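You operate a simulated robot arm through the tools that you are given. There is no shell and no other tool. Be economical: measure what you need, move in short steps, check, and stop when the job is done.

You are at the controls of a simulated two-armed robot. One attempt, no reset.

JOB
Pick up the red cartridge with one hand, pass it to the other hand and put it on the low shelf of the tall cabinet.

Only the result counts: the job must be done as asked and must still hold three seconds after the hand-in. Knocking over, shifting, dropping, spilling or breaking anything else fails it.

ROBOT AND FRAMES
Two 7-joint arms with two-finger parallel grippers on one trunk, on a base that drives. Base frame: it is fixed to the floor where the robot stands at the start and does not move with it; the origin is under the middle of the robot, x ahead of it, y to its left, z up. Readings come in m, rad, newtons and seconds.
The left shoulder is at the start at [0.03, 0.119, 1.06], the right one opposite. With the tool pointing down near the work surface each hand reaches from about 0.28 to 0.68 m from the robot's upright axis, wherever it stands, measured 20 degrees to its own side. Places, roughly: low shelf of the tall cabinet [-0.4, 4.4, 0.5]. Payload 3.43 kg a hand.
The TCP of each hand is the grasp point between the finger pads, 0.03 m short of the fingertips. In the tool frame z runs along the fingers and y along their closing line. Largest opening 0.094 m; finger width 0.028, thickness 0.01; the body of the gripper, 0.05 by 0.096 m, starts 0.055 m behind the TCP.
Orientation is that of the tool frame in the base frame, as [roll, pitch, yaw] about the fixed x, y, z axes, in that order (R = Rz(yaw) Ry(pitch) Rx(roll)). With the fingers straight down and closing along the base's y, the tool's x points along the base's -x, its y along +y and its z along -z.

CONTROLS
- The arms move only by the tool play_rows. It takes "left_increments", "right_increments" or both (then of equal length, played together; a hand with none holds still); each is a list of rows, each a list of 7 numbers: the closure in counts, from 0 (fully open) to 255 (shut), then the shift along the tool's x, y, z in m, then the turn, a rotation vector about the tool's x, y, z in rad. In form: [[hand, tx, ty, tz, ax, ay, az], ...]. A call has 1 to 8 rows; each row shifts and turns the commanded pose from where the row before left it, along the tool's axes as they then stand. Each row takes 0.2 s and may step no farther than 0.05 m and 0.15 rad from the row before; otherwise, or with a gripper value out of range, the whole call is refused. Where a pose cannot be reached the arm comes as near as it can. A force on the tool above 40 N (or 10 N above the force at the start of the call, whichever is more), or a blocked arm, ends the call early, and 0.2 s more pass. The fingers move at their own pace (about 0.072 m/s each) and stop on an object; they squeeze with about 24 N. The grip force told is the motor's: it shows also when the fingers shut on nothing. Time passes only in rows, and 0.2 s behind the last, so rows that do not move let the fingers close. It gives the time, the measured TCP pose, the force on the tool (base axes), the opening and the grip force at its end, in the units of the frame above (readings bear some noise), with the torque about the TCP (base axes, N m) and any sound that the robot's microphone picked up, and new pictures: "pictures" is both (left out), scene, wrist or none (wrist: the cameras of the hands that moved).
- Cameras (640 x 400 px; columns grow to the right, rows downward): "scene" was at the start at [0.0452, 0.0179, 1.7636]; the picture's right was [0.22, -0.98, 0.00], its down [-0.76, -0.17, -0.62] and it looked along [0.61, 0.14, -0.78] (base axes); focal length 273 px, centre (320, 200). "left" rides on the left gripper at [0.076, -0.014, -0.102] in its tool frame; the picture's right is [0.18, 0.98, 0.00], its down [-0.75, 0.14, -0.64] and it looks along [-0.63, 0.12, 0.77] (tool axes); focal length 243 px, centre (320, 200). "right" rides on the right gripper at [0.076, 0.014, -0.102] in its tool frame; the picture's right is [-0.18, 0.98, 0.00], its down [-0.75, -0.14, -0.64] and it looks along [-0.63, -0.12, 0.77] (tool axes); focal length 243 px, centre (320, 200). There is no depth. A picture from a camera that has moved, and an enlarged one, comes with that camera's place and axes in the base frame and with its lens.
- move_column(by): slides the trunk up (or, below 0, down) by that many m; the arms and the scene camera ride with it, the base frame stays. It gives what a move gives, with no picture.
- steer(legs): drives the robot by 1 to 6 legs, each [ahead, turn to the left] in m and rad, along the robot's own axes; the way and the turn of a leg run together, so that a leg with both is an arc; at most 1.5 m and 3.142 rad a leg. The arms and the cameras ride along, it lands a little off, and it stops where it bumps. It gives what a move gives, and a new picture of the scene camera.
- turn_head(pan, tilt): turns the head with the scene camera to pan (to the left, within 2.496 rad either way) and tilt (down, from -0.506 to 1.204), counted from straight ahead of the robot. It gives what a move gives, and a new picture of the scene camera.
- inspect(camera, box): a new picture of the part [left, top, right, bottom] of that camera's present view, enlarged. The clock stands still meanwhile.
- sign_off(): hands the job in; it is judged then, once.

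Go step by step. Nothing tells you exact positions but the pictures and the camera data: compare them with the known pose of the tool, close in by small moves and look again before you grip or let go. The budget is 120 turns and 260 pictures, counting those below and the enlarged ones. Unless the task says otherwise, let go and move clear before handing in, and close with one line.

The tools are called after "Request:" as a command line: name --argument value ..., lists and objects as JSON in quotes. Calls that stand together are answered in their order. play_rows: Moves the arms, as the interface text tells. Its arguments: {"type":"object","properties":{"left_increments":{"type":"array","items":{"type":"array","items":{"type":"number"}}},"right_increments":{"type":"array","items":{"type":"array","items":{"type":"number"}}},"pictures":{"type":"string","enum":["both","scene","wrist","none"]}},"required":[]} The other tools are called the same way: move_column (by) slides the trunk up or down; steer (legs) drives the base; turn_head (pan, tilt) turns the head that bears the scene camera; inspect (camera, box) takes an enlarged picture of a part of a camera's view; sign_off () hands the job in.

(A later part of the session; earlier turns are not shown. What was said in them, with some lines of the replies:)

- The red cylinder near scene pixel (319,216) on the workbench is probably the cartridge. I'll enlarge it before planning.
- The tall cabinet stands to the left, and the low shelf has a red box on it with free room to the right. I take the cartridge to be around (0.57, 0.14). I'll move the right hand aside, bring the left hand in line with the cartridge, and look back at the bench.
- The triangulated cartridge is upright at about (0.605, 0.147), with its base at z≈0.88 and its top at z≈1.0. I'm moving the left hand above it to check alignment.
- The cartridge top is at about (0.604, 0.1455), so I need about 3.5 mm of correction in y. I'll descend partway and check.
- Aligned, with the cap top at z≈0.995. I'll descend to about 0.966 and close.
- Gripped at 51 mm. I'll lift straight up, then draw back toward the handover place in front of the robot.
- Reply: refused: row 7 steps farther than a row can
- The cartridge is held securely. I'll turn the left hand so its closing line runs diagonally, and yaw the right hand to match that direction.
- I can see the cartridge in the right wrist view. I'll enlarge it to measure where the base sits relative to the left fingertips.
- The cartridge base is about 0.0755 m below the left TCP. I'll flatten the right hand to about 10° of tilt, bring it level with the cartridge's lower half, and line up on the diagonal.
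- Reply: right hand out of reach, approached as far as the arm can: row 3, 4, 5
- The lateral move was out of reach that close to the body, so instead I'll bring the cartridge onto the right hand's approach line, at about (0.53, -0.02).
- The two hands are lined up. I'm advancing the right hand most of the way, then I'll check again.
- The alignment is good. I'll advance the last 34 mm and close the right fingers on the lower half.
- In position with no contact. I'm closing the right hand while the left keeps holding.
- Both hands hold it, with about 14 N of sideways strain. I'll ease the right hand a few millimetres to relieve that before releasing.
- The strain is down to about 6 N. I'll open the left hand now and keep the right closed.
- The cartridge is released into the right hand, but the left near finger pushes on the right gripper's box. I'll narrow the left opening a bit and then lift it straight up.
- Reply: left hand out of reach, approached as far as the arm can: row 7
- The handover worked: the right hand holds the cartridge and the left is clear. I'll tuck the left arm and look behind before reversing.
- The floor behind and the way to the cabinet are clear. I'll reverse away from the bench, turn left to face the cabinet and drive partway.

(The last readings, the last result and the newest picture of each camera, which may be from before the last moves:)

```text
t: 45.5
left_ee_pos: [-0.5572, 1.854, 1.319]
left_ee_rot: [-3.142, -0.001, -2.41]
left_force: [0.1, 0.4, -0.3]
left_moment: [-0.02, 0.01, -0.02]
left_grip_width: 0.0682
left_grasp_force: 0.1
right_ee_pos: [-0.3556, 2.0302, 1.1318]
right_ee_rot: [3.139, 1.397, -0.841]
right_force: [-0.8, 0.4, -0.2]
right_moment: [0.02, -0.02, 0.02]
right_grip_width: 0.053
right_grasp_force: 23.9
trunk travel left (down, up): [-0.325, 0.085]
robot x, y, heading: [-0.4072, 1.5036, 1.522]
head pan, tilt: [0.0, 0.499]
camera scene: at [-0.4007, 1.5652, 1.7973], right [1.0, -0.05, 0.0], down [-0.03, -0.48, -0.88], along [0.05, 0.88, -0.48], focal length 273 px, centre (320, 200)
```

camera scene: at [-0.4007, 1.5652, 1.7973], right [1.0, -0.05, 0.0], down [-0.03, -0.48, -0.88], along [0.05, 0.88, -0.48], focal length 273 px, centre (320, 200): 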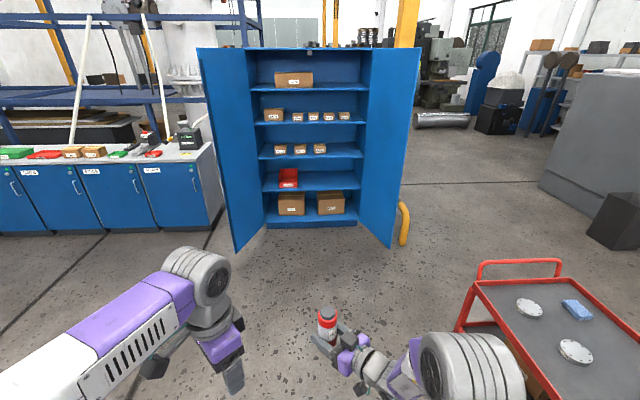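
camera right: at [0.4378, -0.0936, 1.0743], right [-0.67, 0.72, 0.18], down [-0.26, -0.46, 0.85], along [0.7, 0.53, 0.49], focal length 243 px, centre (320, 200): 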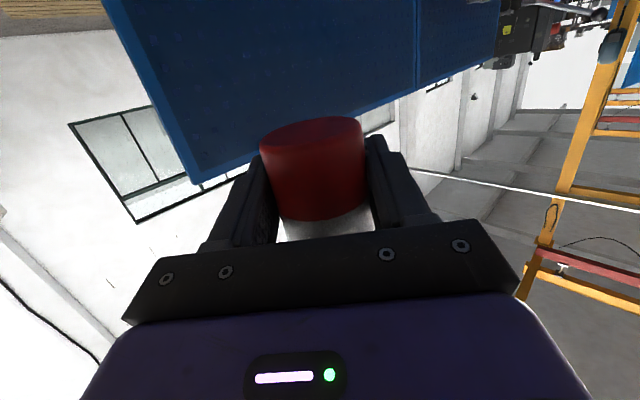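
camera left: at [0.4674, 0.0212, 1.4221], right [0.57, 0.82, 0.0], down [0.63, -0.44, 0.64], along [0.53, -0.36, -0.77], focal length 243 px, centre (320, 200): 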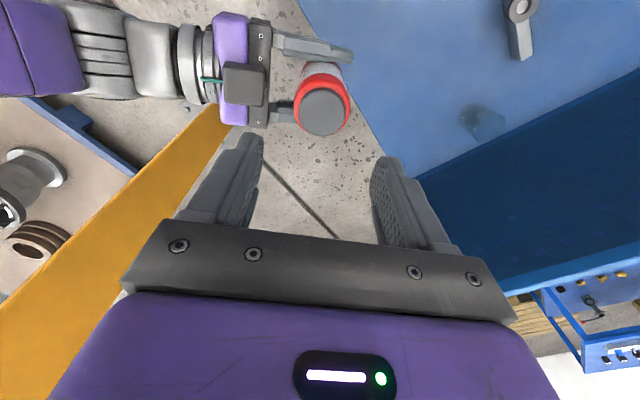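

The low shelf's front edge is at about y=4.18, z≈0.5. The red bin ends near x≈-0.48, so the right part of the shelf is free. I'll drive closer and then lower the trunk before reconfiguring the arm.

Request:
steer --legs '[[1.3, 0.05]]'

Request:
move_column --by -0.32

```text
t: 52.0
left_ee_pos: [-0.5697, 3.1242, 1.3195]
left_ee_rot: [3.141, 0.001, -2.327]
left_force: [0.3, 0.6, -0.5]
left_moment: [0.06, -0.03, 0.0]
left_grip_width: 0.0682
left_grasp_force: 0.1
right_ee_pos: [-0.3844, 3.3156, 1.1315]
right_ee_rot: [3.14, 1.397, -0.759]
right_force: [0.6, -0.1, 0.0]
right_moment: [0.0, 0.01, 0.01]
right_grip_width: 0.053
right_grasp_force: 25.3
trunk travel left (down, up): [-0.325, 0.085]
robot x, y, heading: [-0.3905, 2.7862, 1.601]
head pan, tilt: [0.0, 0.499]
camera scene: at [-0.3905, 2.8495, 1.7974], right [1.0, 0.03, 0.0], down [0.01, -0.48, -0.88], along [-0.03, 0.88, -0.48], focal length 273 px, centre (320, 200)
```

scene: 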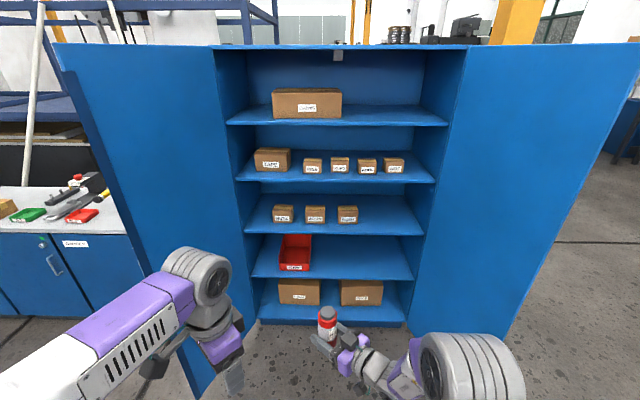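

```text
t: 55.1
left_ee_pos: [-0.5687, 3.1234, 0.9995]
left_ee_rot: [-3.142, -0.001, -2.329]
left_force: [-0.6, 0.6, 0.0]
left_moment: [0.03, 0.03, -0.03]
left_grip_width: 0.0681
left_grasp_force: 0.0
right_ee_pos: [-0.3838, 3.3156, 0.8121]
right_ee_rot: [3.141, 1.398, -0.756]
right_force: [-0.2, 0.6, 0.6]
right_moment: [0.01, -0.01, 0.01]
right_grip_width: 0.053
right_grasp_force: 23.9
trunk travel left (down, up): [-0.005, 0.405]
robot x, y, heading: [-0.3868, 2.7884, 1.601]
head pan, tilt: [0.0, 0.499]
```

The trunk is down. The low shelf spans about x=-0.89 to 0.16, with its front edge at y≈4.18. I'll turn the right hand to point straight at the cabinet while lowering it.

Request:
play_rows --right_increments '[[255, 0.0345, 0, 0.006, 0.1313, 0, 0.0227], [255, 0.0345, 0, 0.006, 0.1313, 0, 0.0227], [255, 0.0345, 0, 0.006, 0.1313, 0, 0.0227], [255, 0.0345, 0, 0.006, 0.1313, 0, 0.0227], [255, 0.0345, 0, 0.006, 0.1313, 0, 0.0227], [255, 0.0345, 0, 0.006, 0.1313, 0, 0.0227]]' --pictures "scene"

```text
t: 56.5
left_ee_pos: [-0.5676, 3.1248, 0.9997]
left_ee_rot: [3.141, 0.0, -2.329]
left_force: [-0.5, 0.8, -0.4]
left_moment: [0.0, 0.02, 0.0]
left_grip_width: 0.0683
left_grasp_force: 0.1
right_ee_pos: [-0.1813, 3.3637, 0.6466]
right_ee_rot: [2.965, 1.383, -1.613]
right_force: [-0.1, -0.6, -0.2]
right_moment: [-0.03, 0.0, 0.03]
right_grip_width: 0.0529
right_grasp_force: 23.8
right hand out of reach, approached as far as the arm can: row 3, 4, 5, 6
trunk travel left (down, up): [-0.005, 0.405]
robot x, y, heading: [-0.3872, 2.7845, 1.602]
head pan, tilt: [0.0, 0.499]
camera scene: at [-0.3892, 2.8497, 1.4773], right [1.0, 0.03, 0.0], down [0.01, -0.48, -0.88], along [-0.03, 0.88, -0.48], focal length 273 px, centre (320, 200)
```

scene: 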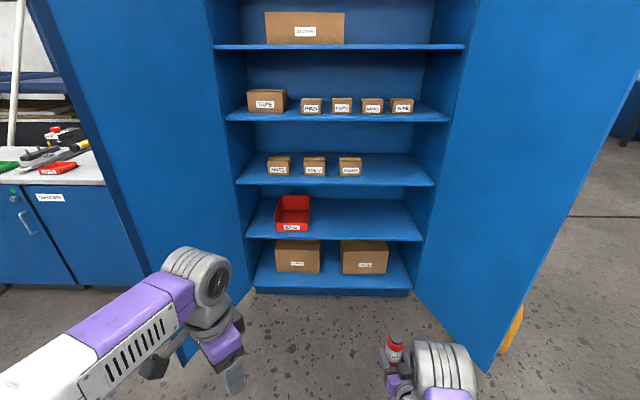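

The hand now points nearly straight at the cabinet at x≈-0.18, but not quite level. I'll fix the small tilt while lowering and extending a little.

Request:
play_rows --right_increments '[[255, 0.0258, -0.0036, 0.025, 0.003, -0.006, -0.016], [255, 0.0258, -0.0036, 0.025, 0.003, -0.006, -0.016], [255, 0, 0, 0, 0, 0, 0]]' --pictures "both"

```text
t: 57.3
left_ee_pos: [-0.5685, 3.1242, 0.9987]
left_ee_rot: [3.141, -0.002, -2.329]
left_force: [0.8, 0.0, -0.5]
left_moment: [0.04, 0.01, -0.01]
left_grip_width: 0.0683
left_grasp_force: 0.0
right_ee_pos: [-0.1474, 3.4054, 0.5901]
right_ee_rot: [-3.066, 1.402, -1.392]
right_force: [-0.3, -0.3, -0.4]
right_moment: [-0.03, -0.02, -0.01]
right_grip_width: 0.053
right_grasp_force: 24.3
right hand out of reach, approached as far as the arm can: row 1, 2
trunk travel left (down, up): [-0.005, 0.405]
robot x, y, heading: [-0.3891, 2.7853, 1.601]
head pan, tilt: [0.0, 0.499]
camera scene: at [-0.3904, 2.8493, 1.4774], right [1.0, 0.03, 0.0], down [0.01, -0.48, -0.88], along [-0.03, 0.88, -0.48], focal length 273 px, centre (320, 200)
camera right: at [-0.1496, 3.2896, 0.5325], right [-0.98, -0.07, 0.17], down [0.18, -0.49, 0.85], along [0.02, 0.87, 0.49], focal length 243 px, centre (320, 200)
```

scene: 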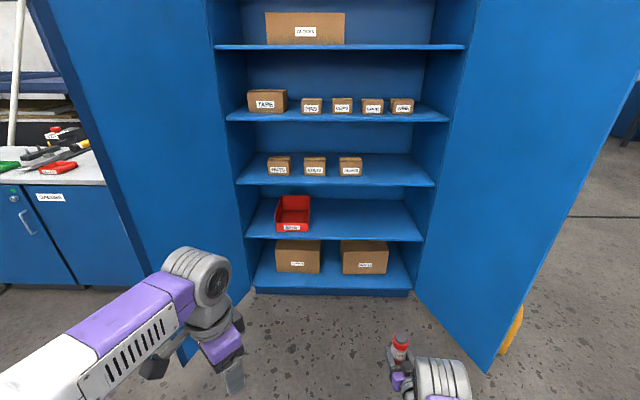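
right: 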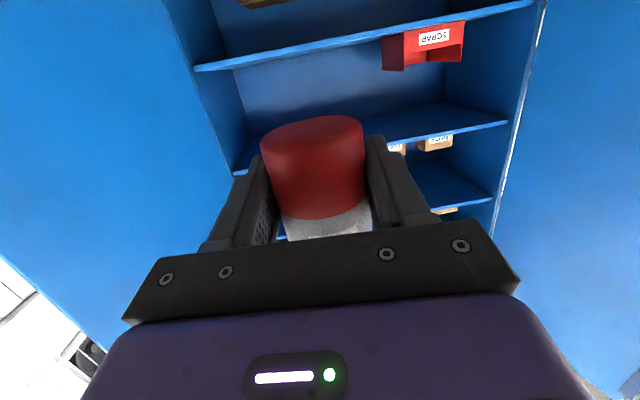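

The cartridge is nearly upright (under 1° tilt) at z≈0.59, just above shelf level. I'm driving forward, stopping short of the shelf edge.

Request:
steer --legs '[[0.68, -0.02]]'

Request:
turn_head --pan -0.2 --tilt 0.8

Request:
inspect --camera "right" --box '[0, 0, 640, 400]'

```text
t: 61.1
left_ee_pos: [-0.5747, 3.8055, 0.9993]
left_ee_rot: [3.141, -0.002, -2.347]
left_force: [-0.6, -0.7, 0.6]
left_moment: [-0.04, 0.02, -0.03]
left_grip_width: 0.0681
left_grasp_force: 0.0
right_ee_pos: [-0.1491, 4.0765, 0.5903]
right_ee_rot: [-3.066, 1.4, -1.409]
right_force: [0.0, -0.4, 0.5]
right_moment: [-0.01, 0.01, -0.01]
right_grip_width: 0.0529
right_grasp_force: 23.4
trunk travel left (down, up): [-0.005, 0.405]
robot x, y, heading: [-0.4051, 3.4653, 1.579]
head pan, tilt: [0.0, 0.499]
camera scene: at [-0.402, 3.5266, 1.4773], right [1.0, 0.01, 0.0], down [0.0, -0.48, -0.88], along [-0.01, 0.88, -0.48], focal length 273 px, centre (320, 200)
```

scene: 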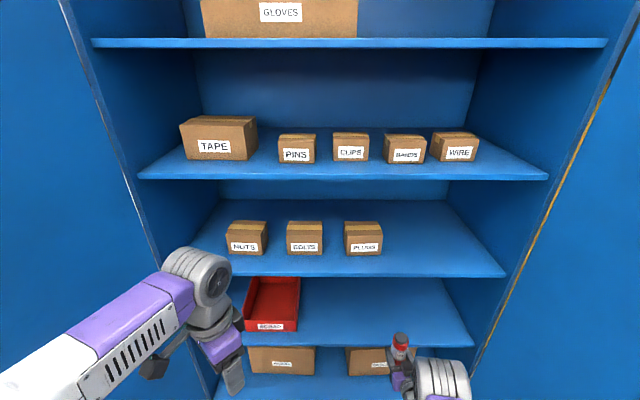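

```text
t: 61.9
left_ee_pos: [-0.5755, 3.8043, 1.0008]
left_ee_rot: [-3.14, 0.0, -2.348]
left_force: [0.6, -0.2, -0.7]
left_moment: [0.0, 0.0, -0.02]
left_grip_width: 0.0681
left_grasp_force: 0.0
right_ee_pos: [-0.1486, 4.0765, 0.5898]
right_ee_rot: [-3.067, 1.397, -1.409]
right_force: [-0.7, -0.8, -0.2]
right_moment: [-0.02, 0.01, -0.01]
right_grip_width: 0.0528
right_grasp_force: 24.4
trunk travel left (down, up): [-0.005, 0.405]
robot x, y, heading: [-0.4037, 3.4643, 1.577]
head pan, tilt: [-0.201, 0.799]
camera scene: at [-0.3859, 3.5145, 1.4515], right [0.98, -0.19, 0.0], down [-0.14, -0.7, -0.7], along [0.13, 0.68, -0.72], focal length 273 px, centre (320, 200)
```

scene: 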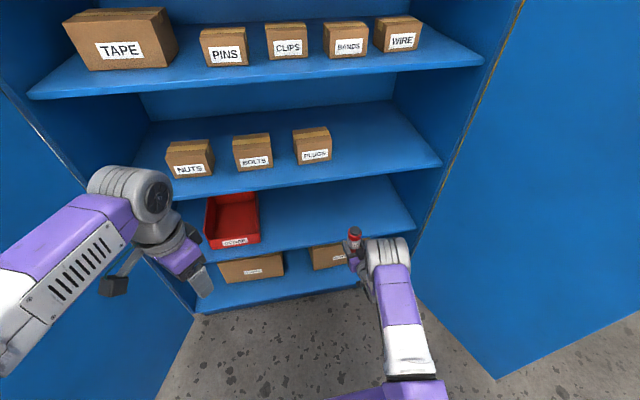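

```text
1.00 times, centred on (320, 200) of right (not enlarged: the box is as wide or as high as the picture)
camera zoom: at [-0.1524, 3.9615, 0.5327], right [-0.98, -0.05, 0.17], down [0.17, -0.49, 0.85], along [0.04, 0.87, 0.49], focal length 243 px, centre (320, 200)
```

zoom: 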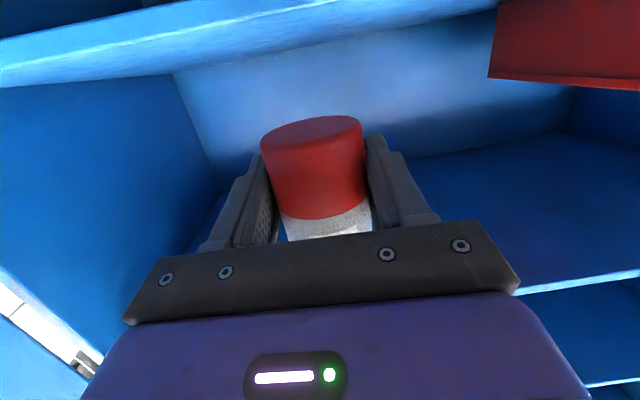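

I need the shelf's exact height and edge, so I'm enlarging both views.

Request:
inspect --camera "scene" --box '[240, 170, 440, 295]'

Request:
inspect --camera "right" --box '[160, 0, 480, 200]'

```text
3.20 times, centred on (340, 232) of scene
camera zoom: at [-0.3859, 3.5145, 1.4515], right [0.98, -0.19, 0.0], down [-0.14, -0.7, -0.7], along [0.13, 0.68, -0.72], focal length 874 px, centre (256, 96)
```

zoom: 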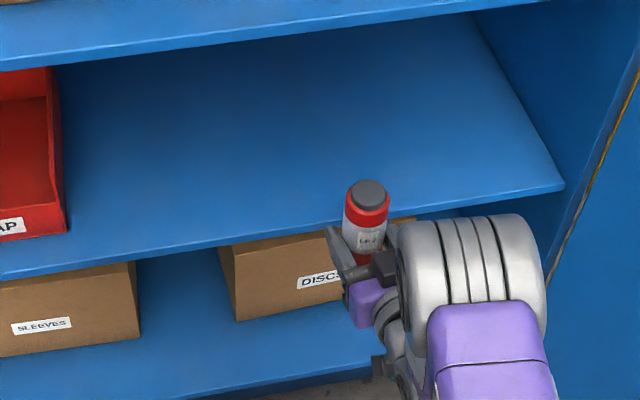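

```text
2.00 times, centred on (320, 100) of right
camera zoom: at [-0.1524, 3.9615, 0.5327], right [-0.98, -0.05, 0.17], down [0.17, -0.49, 0.85], along [0.04, 0.87, 0.49], focal length 485 px, centre (320, 400)
```

zoom: 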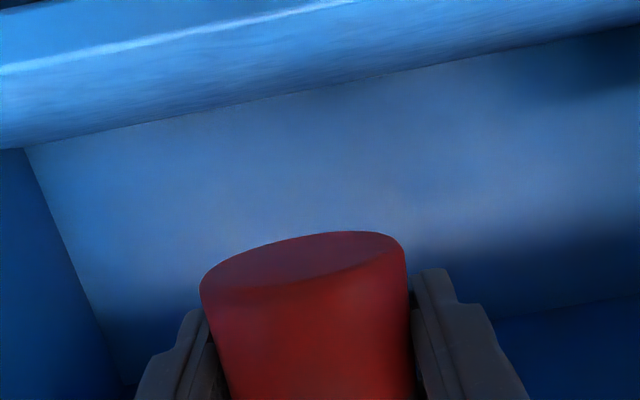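

The shelf top is at z≈0.4995 with its front edge at y≈4.168. The cartridge base is 0.0295 below the TCP, so it now clears the shelf by about 6 cm. I'm driving the last stretch in.

Request:
steer --legs '[[0.15, 0]]'

Request:
inspect --camera "right" --box '[0, 0, 640, 400]'

```text
t: 63.2
left_ee_pos: [-0.5784, 3.9542, 0.9987]
left_ee_rot: [3.141, 0.0, -2.344]
left_force: [0.5, 0.4, 0.4]
left_moment: [-0.02, 0.01, 0.04]
left_grip_width: 0.068
left_grasp_force: 0.0
right_ee_pos: [-0.1533, 4.2285, 0.5898]
right_ee_rot: [-3.066, 1.399, -1.407]
right_force: [-0.2, 0.3, -1.1]
right_moment: [-0.02, -0.02, 0.02]
right_grip_width: 0.0526
right_grasp_force: 24.3
trunk travel left (down, up): [-0.005, 0.405]
robot x, y, heading: [-0.4056, 3.6135, 1.584]
head pan, tilt: [-0.201, 0.799]
camera scene: at [-0.3877, 3.6651, 1.4514], right [0.98, -0.19, 0.0], down [-0.13, -0.7, -0.7], along [0.13, 0.68, -0.72], focal length 273 px, centre (320, 200)
```

scene: 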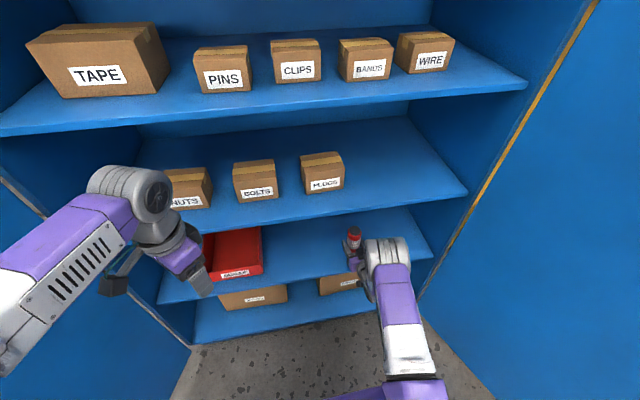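

```text
1.00 times, centred on (320, 200) of right (not enlarged: the box is as wide or as high as the picture)
camera zoom: at [-0.1565, 4.1128, 0.5324], right [-0.98, -0.06, 0.17], down [0.18, -0.49, 0.85], along [0.03, 0.87, 0.49], focal length 243 px, centre (320, 200)
```

zoom: 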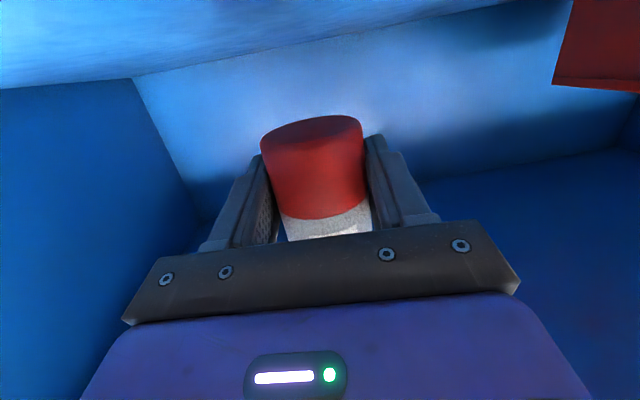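

The cartridge is over the shelf, about 6 cm in from the edge. I'm lowering in small steps.

Request:
play_rows --right_increments '[[255, 0.0099, 0.0001, 0.0017, -0.0022, 0.0047, 0.0124], [255, 0.0099, 0.0001, 0.0017, 0, 0, 0], [255, 0, 0, 0, 0, 0, 0]]' --pictures "none"

```text
t: 64.0
left_ee_pos: [-0.579, 3.9529, 1.0001]
left_ee_rot: [3.141, 0.0, -2.344]
left_force: [1.0, -0.3, -0.1]
left_moment: [-0.01, -0.03, -0.02]
left_grip_width: 0.0682
left_grasp_force: 0.0
right_ee_pos: [-0.1539, 4.2284, 0.5688]
right_ee_rot: [3.14, 1.399, -1.482]
right_force: [-0.5, -0.1, 0.0]
right_moment: [-0.03, 0.05, 0.01]
right_grip_width: 0.053
right_grasp_force: 23.9
trunk travel left (down, up): [-0.005, 0.405]
robot x, y, heading: [-0.4074, 3.618, 1.583]
head pan, tilt: [-0.201, 0.799]
```

Tracking well and upright. Lowering another 3 cm, then checking.

Request:
play_rows --right_increments '[[255, 0.0148, 0, 0.0026, 0, 0, 0], [255, 0.0148, 0, 0.0026, 0, 0, 0], [255, 0, 0, 0, 0, 0, 0]]' --pictures "wrist"

Request:
inspect --camera "scene" --box '[300, 200, 440, 288]'

```text
t: 64.8
left_ee_pos: [-0.5776, 3.9542, 0.9994]
left_ee_rot: [3.14, 0.001, -2.345]
left_force: [0.0, 0.6, -0.3]
left_moment: [0.01, 0.0, 0.02]
left_grip_width: 0.0684
left_grasp_force: 0.0
right_ee_pos: [-0.1545, 4.2289, 0.5371]
right_ee_rot: [3.137, 1.397, -1.484]
right_force: [0.0, -0.7, -0.6]
right_moment: [-0.02, 0.0, -0.01]
right_grip_width: 0.0528
right_grasp_force: 24.1
trunk travel left (down, up): [-0.005, 0.405]
robot x, y, heading: [-0.4015, 3.6147, 1.584]
head pan, tilt: [-0.201, 0.799]
camera right: at [-0.1576, 4.113, 0.4809], right [-0.98, -0.06, 0.18], down [0.19, -0.49, 0.85], along [0.04, 0.87, 0.49], focal length 243 px, centre (320, 200)
```

right: 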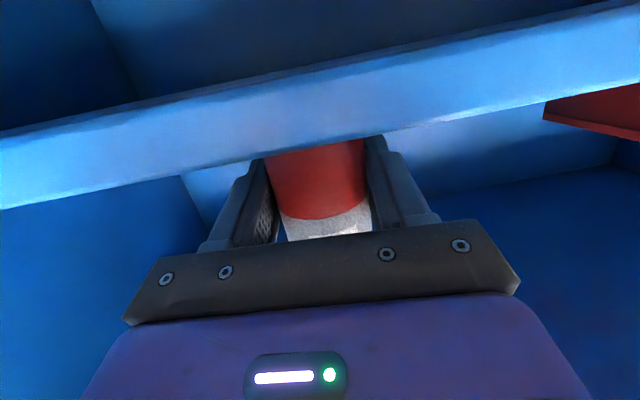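

```text
4.55 times, centred on (370, 244) of scene
camera zoom: at [-0.3878, 3.6645, 1.4514], right [0.98, -0.19, 0.0], down [-0.13, -0.7, -0.7], along [0.13, 0.68, -0.72], focal length 1242 px, centre (93, 0)
```

zoom: 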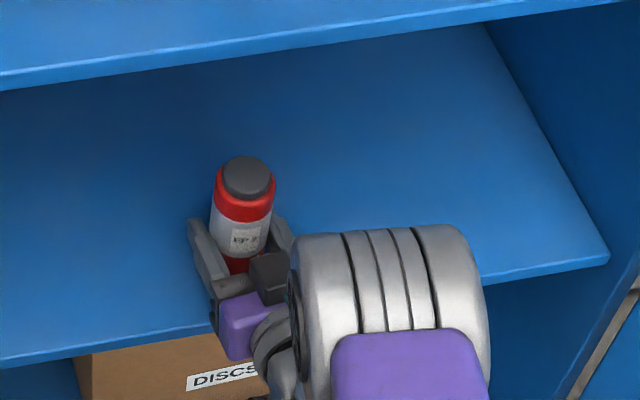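

About 8 mm are left. I'm lowering in 3 mm steps and watching for contact force.

Request:
play_rows --right_increments '[[255, 0.003, 0, 0.0005, 0, 0, 0], [255, 0.002, 0, 0.0003, 0, 0, 0], [255, 0, 0, 0, 0, 0, 0]]' --pictures "none"

Request:
play_rows --right_increments '[[255, 0.002, 0, 0.0003, 0, 0, 0], [255, 0, 0, 0, 0, 0, 0]]' --pictures "none"

```text
t: 65.7
left_ee_pos: [-0.5779, 3.9538, 1.0004]
left_ee_rot: [-3.141, -0.001, -2.342]
left_force: [0.6, -0.2, 0.3]
left_moment: [-0.02, 0.01, 0.0]
left_grip_width: 0.0683
left_grasp_force: 0.1
right_ee_pos: [-0.1534, 4.2287, 0.5345]
right_ee_rot: [3.137, 1.398, -1.482]
right_force: [0.1, -0.1, 0.3]
right_moment: [-0.01, 0.01, -0.01]
right_grip_width: 0.0531
right_grasp_force: 24.1
trunk travel left (down, up): [-0.005, 0.405]
robot x, y, heading: [-0.4043, 3.6108, 1.585]
head pan, tilt: [-0.201, 0.799]
```

```text
t: 66.2
left_ee_pos: [-0.5786, 3.9548, 0.999]
left_ee_rot: [-3.141, -0.001, -2.344]
left_force: [-0.6, 0.1, -0.3]
left_moment: [0.02, 0.01, 0.01]
left_grip_width: 0.0681
left_grasp_force: 0.1
right_ee_pos: [-0.1541, 4.2284, 0.5319]
right_ee_rot: [3.135, 1.396, -1.485]
right_force: [-0.1, 0.8, 0.9]
right_moment: [0.01, 0.03, -0.01]
right_grip_width: 0.0529
right_grasp_force: 24.1
trunk travel left (down, up): [-0.005, 0.405]
robot x, y, heading: [-0.4049, 3.6125, 1.587]
head pan, tilt: [-0.201, 0.799]
```

Request:
play_rows --right_increments '[[255, 0.002, 0, 0.0003, 0, 0, 0], [255, 0, 0, 0, 0, 0, 0]]' --pictures "none"

Request:
play_rows --right_increments '[[255, 0.002, 0, 0.0003, 0, 0, 0], [255, 0, 0, 0, 0, 0, 0]]' --pictures "wrist"

```text
t: 66.8
left_ee_pos: [-0.5805, 3.954, 0.9991]
left_ee_rot: [3.141, 0.001, -2.344]
left_force: [-0.4, 0.4, 0.6]
left_moment: [0.01, -0.01, 0.0]
left_grip_width: 0.0681
left_grasp_force: 0.0
right_ee_pos: [-0.1537, 4.2283, 0.5322]
right_ee_rot: [3.138, 1.398, -1.48]
right_force: [-0.4, -0.7, 3.5]
right_moment: [0.12, -0.09, -0.01]
right_grip_width: 0.0531
right_grasp_force: 24.2
trunk travel left (down, up): [-0.005, 0.405]
robot x, y, heading: [-0.4058, 3.6166, 1.591]
head pan, tilt: [-0.201, 0.799]
```

```text
t: 67.5
left_ee_pos: [-0.5798, 3.9524, 0.9996]
left_ee_rot: [3.14, 0.001, -2.343]
left_force: [1.0, 0.6, 0.5]
left_moment: [-0.02, -0.01, -0.03]
left_grip_width: 0.0681
left_grasp_force: 0.0
right_ee_pos: [-0.1538, 4.2283, 0.5311]
right_ee_rot: [-3.138, 1.403, -1.473]
right_force: [-3.7, 0.5, 15.1]
right_moment: [-0.19, -0.18, -0.04]
right_grip_width: 0.053
right_grasp_force: 23.9
trunk travel left (down, up): [-0.005, 0.405]
robot x, y, heading: [-0.404, 3.6123, 1.584]
head pan, tilt: [-0.201, 0.799]
camera right: at [-0.1572, 4.1128, 0.4737], right [-0.98, -0.06, 0.18], down [0.19, -0.49, 0.85], along [0.04, 0.87, 0.49], focal length 243 px, centre (320, 200)
```

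right: 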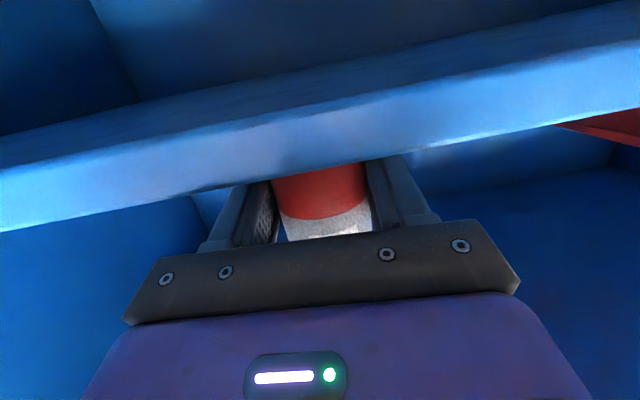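

Contact at 15 N: the cartridge is standing on the shelf. I'll back off 1.5 mm and open gradually.

Request:
play_rows --right_increments '[[255, -0.0015, 0, -0.0002, 0, 0, 0], [255, 0, 0, 0, 0, 0, 0], [180, 0, 0, 0, 0, 0, 0], [80, 0, 0, 0, 0, 0, 0], [0, 0, 0, 0, 0, 0, 0], [0, 0, 0, 0, 0, 0, 0], [0, 0, 0, 0, 0, 0, 0]]' --pictures "wrist"

Request:
inspect --camera "scene" --box '[300, 200, 440, 288]'

```text
t: 69.0
left_ee_pos: [-0.5788, 3.9538, 1.0]
left_ee_rot: [-3.141, 0.0, -2.344]
left_force: [0.1, -1.1, 0.8]
left_moment: [0.01, 0.02, 0.01]
left_grip_width: 0.0683
left_grasp_force: 0.1
right_ee_pos: [-0.1537, 4.2284, 0.5291]
right_ee_rot: [3.136, 1.395, -1.483]
right_force: [-0.1, 0.5, -0.4]
right_moment: [-0.01, 0.0, 0.03]
right_grip_width: 0.094
right_grasp_force: 0.1
trunk travel left (down, up): [-0.005, 0.405]
robot x, y, heading: [-0.4057, 3.6124, 1.584]
head pan, tilt: [-0.201, 0.799]
camera right: at [-0.157, 4.1119, 0.4729], right [-0.98, -0.06, 0.18], down [0.19, -0.49, 0.85], along [0.04, 0.87, 0.49], focal length 243 px, centre (320, 200)
```

right: 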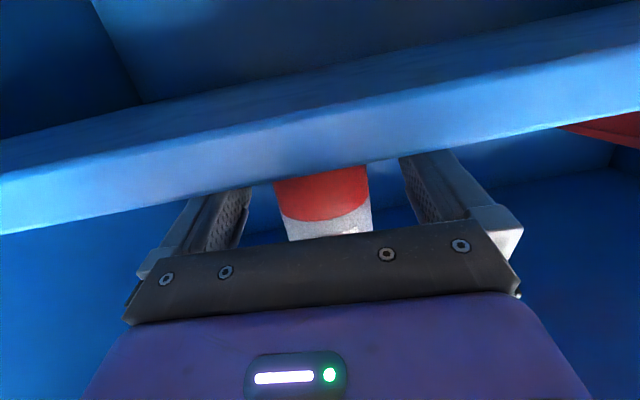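

```text
4.55 times, centred on (370, 244) of scene
camera zoom: at [-0.3879, 3.6642, 1.4514], right [0.98, -0.19, 0.0], down [-0.13, -0.7, -0.7], along [0.13, 0.69, -0.72], focal length 1242 px, centre (93, 0)
```

zoom: 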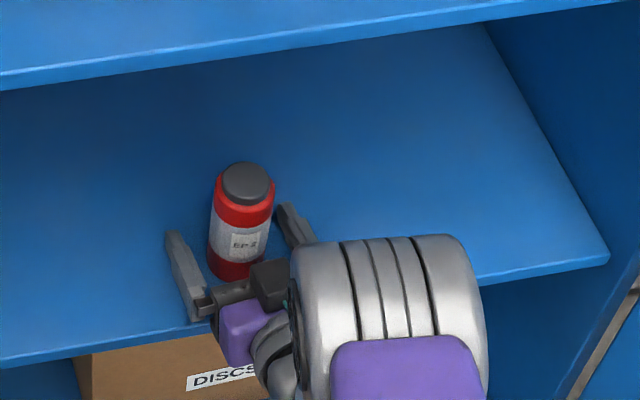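

The cartridge stands upright and free between the open fingers. I'll back the robot straight out and verify.

Request:
steer --legs '[[-0.4, 0]]'

Request:
inspect --camera "scene" --box '[240, 130, 420, 250]'

```text
t: 71.5
left_ee_pos: [-0.5724, 3.5622, 0.9991]
left_ee_rot: [3.141, 0.0, -2.352]
left_force: [0.1, -0.4, 0.2]
left_moment: [0.03, -0.01, 0.03]
left_grip_width: 0.0679
left_grasp_force: 0.0
right_ee_pos: [-0.1445, 3.8334, 0.5302]
right_ee_rot: [3.135, 1.397, -1.492]
right_force: [-0.4, 0.3, -0.1]
right_moment: [0.0, 0.01, -0.03]
right_grip_width: 0.094
right_grasp_force: 0.1
trunk travel left (down, up): [-0.005, 0.405]
robot x, y, heading: [-0.4019, 3.2201, 1.576]
head pan, tilt: [-0.201, 0.799]
camera scene: at [-0.3837, 3.271, 1.4515], right [0.98, -0.19, 0.0], down [-0.14, -0.7, -0.7], along [0.14, 0.68, -0.72], focal length 273 px, centre (320, 200)
```

scene: 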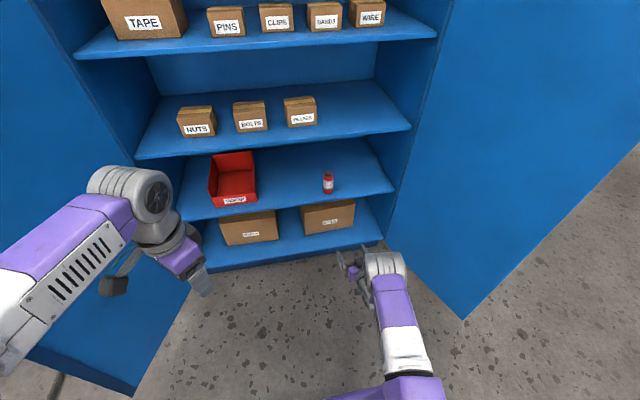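

```text
3.33 times, centred on (330, 190) of scene
camera zoom: at [-0.3837, 3.271, 1.4515], right [0.98, -0.19, 0.0], down [-0.14, -0.7, -0.7], along [0.14, 0.68, -0.72], focal length 911 px, centre (287, 233)
```

zoom: 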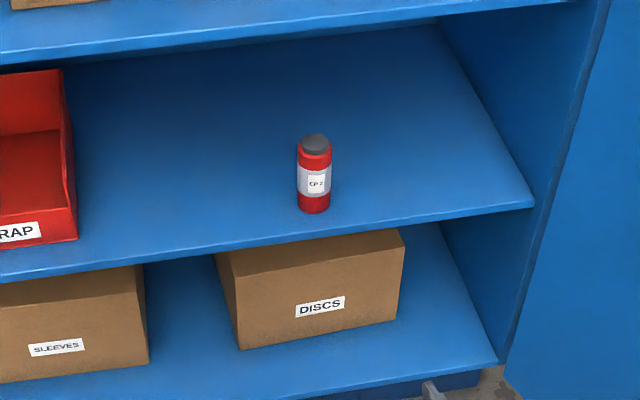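

The cartridge stands upright on the low shelf, both hands are empty and clear, and nothing else has moved. Handing in.

Request:
sign_off

```text
The job is handed in.
```

I picked up the red cartridge with the left hand, passed it to the right, and stood it upright on the low shelf of the tall cabinet; the last picture showed it standing free with nothing else disturbed.
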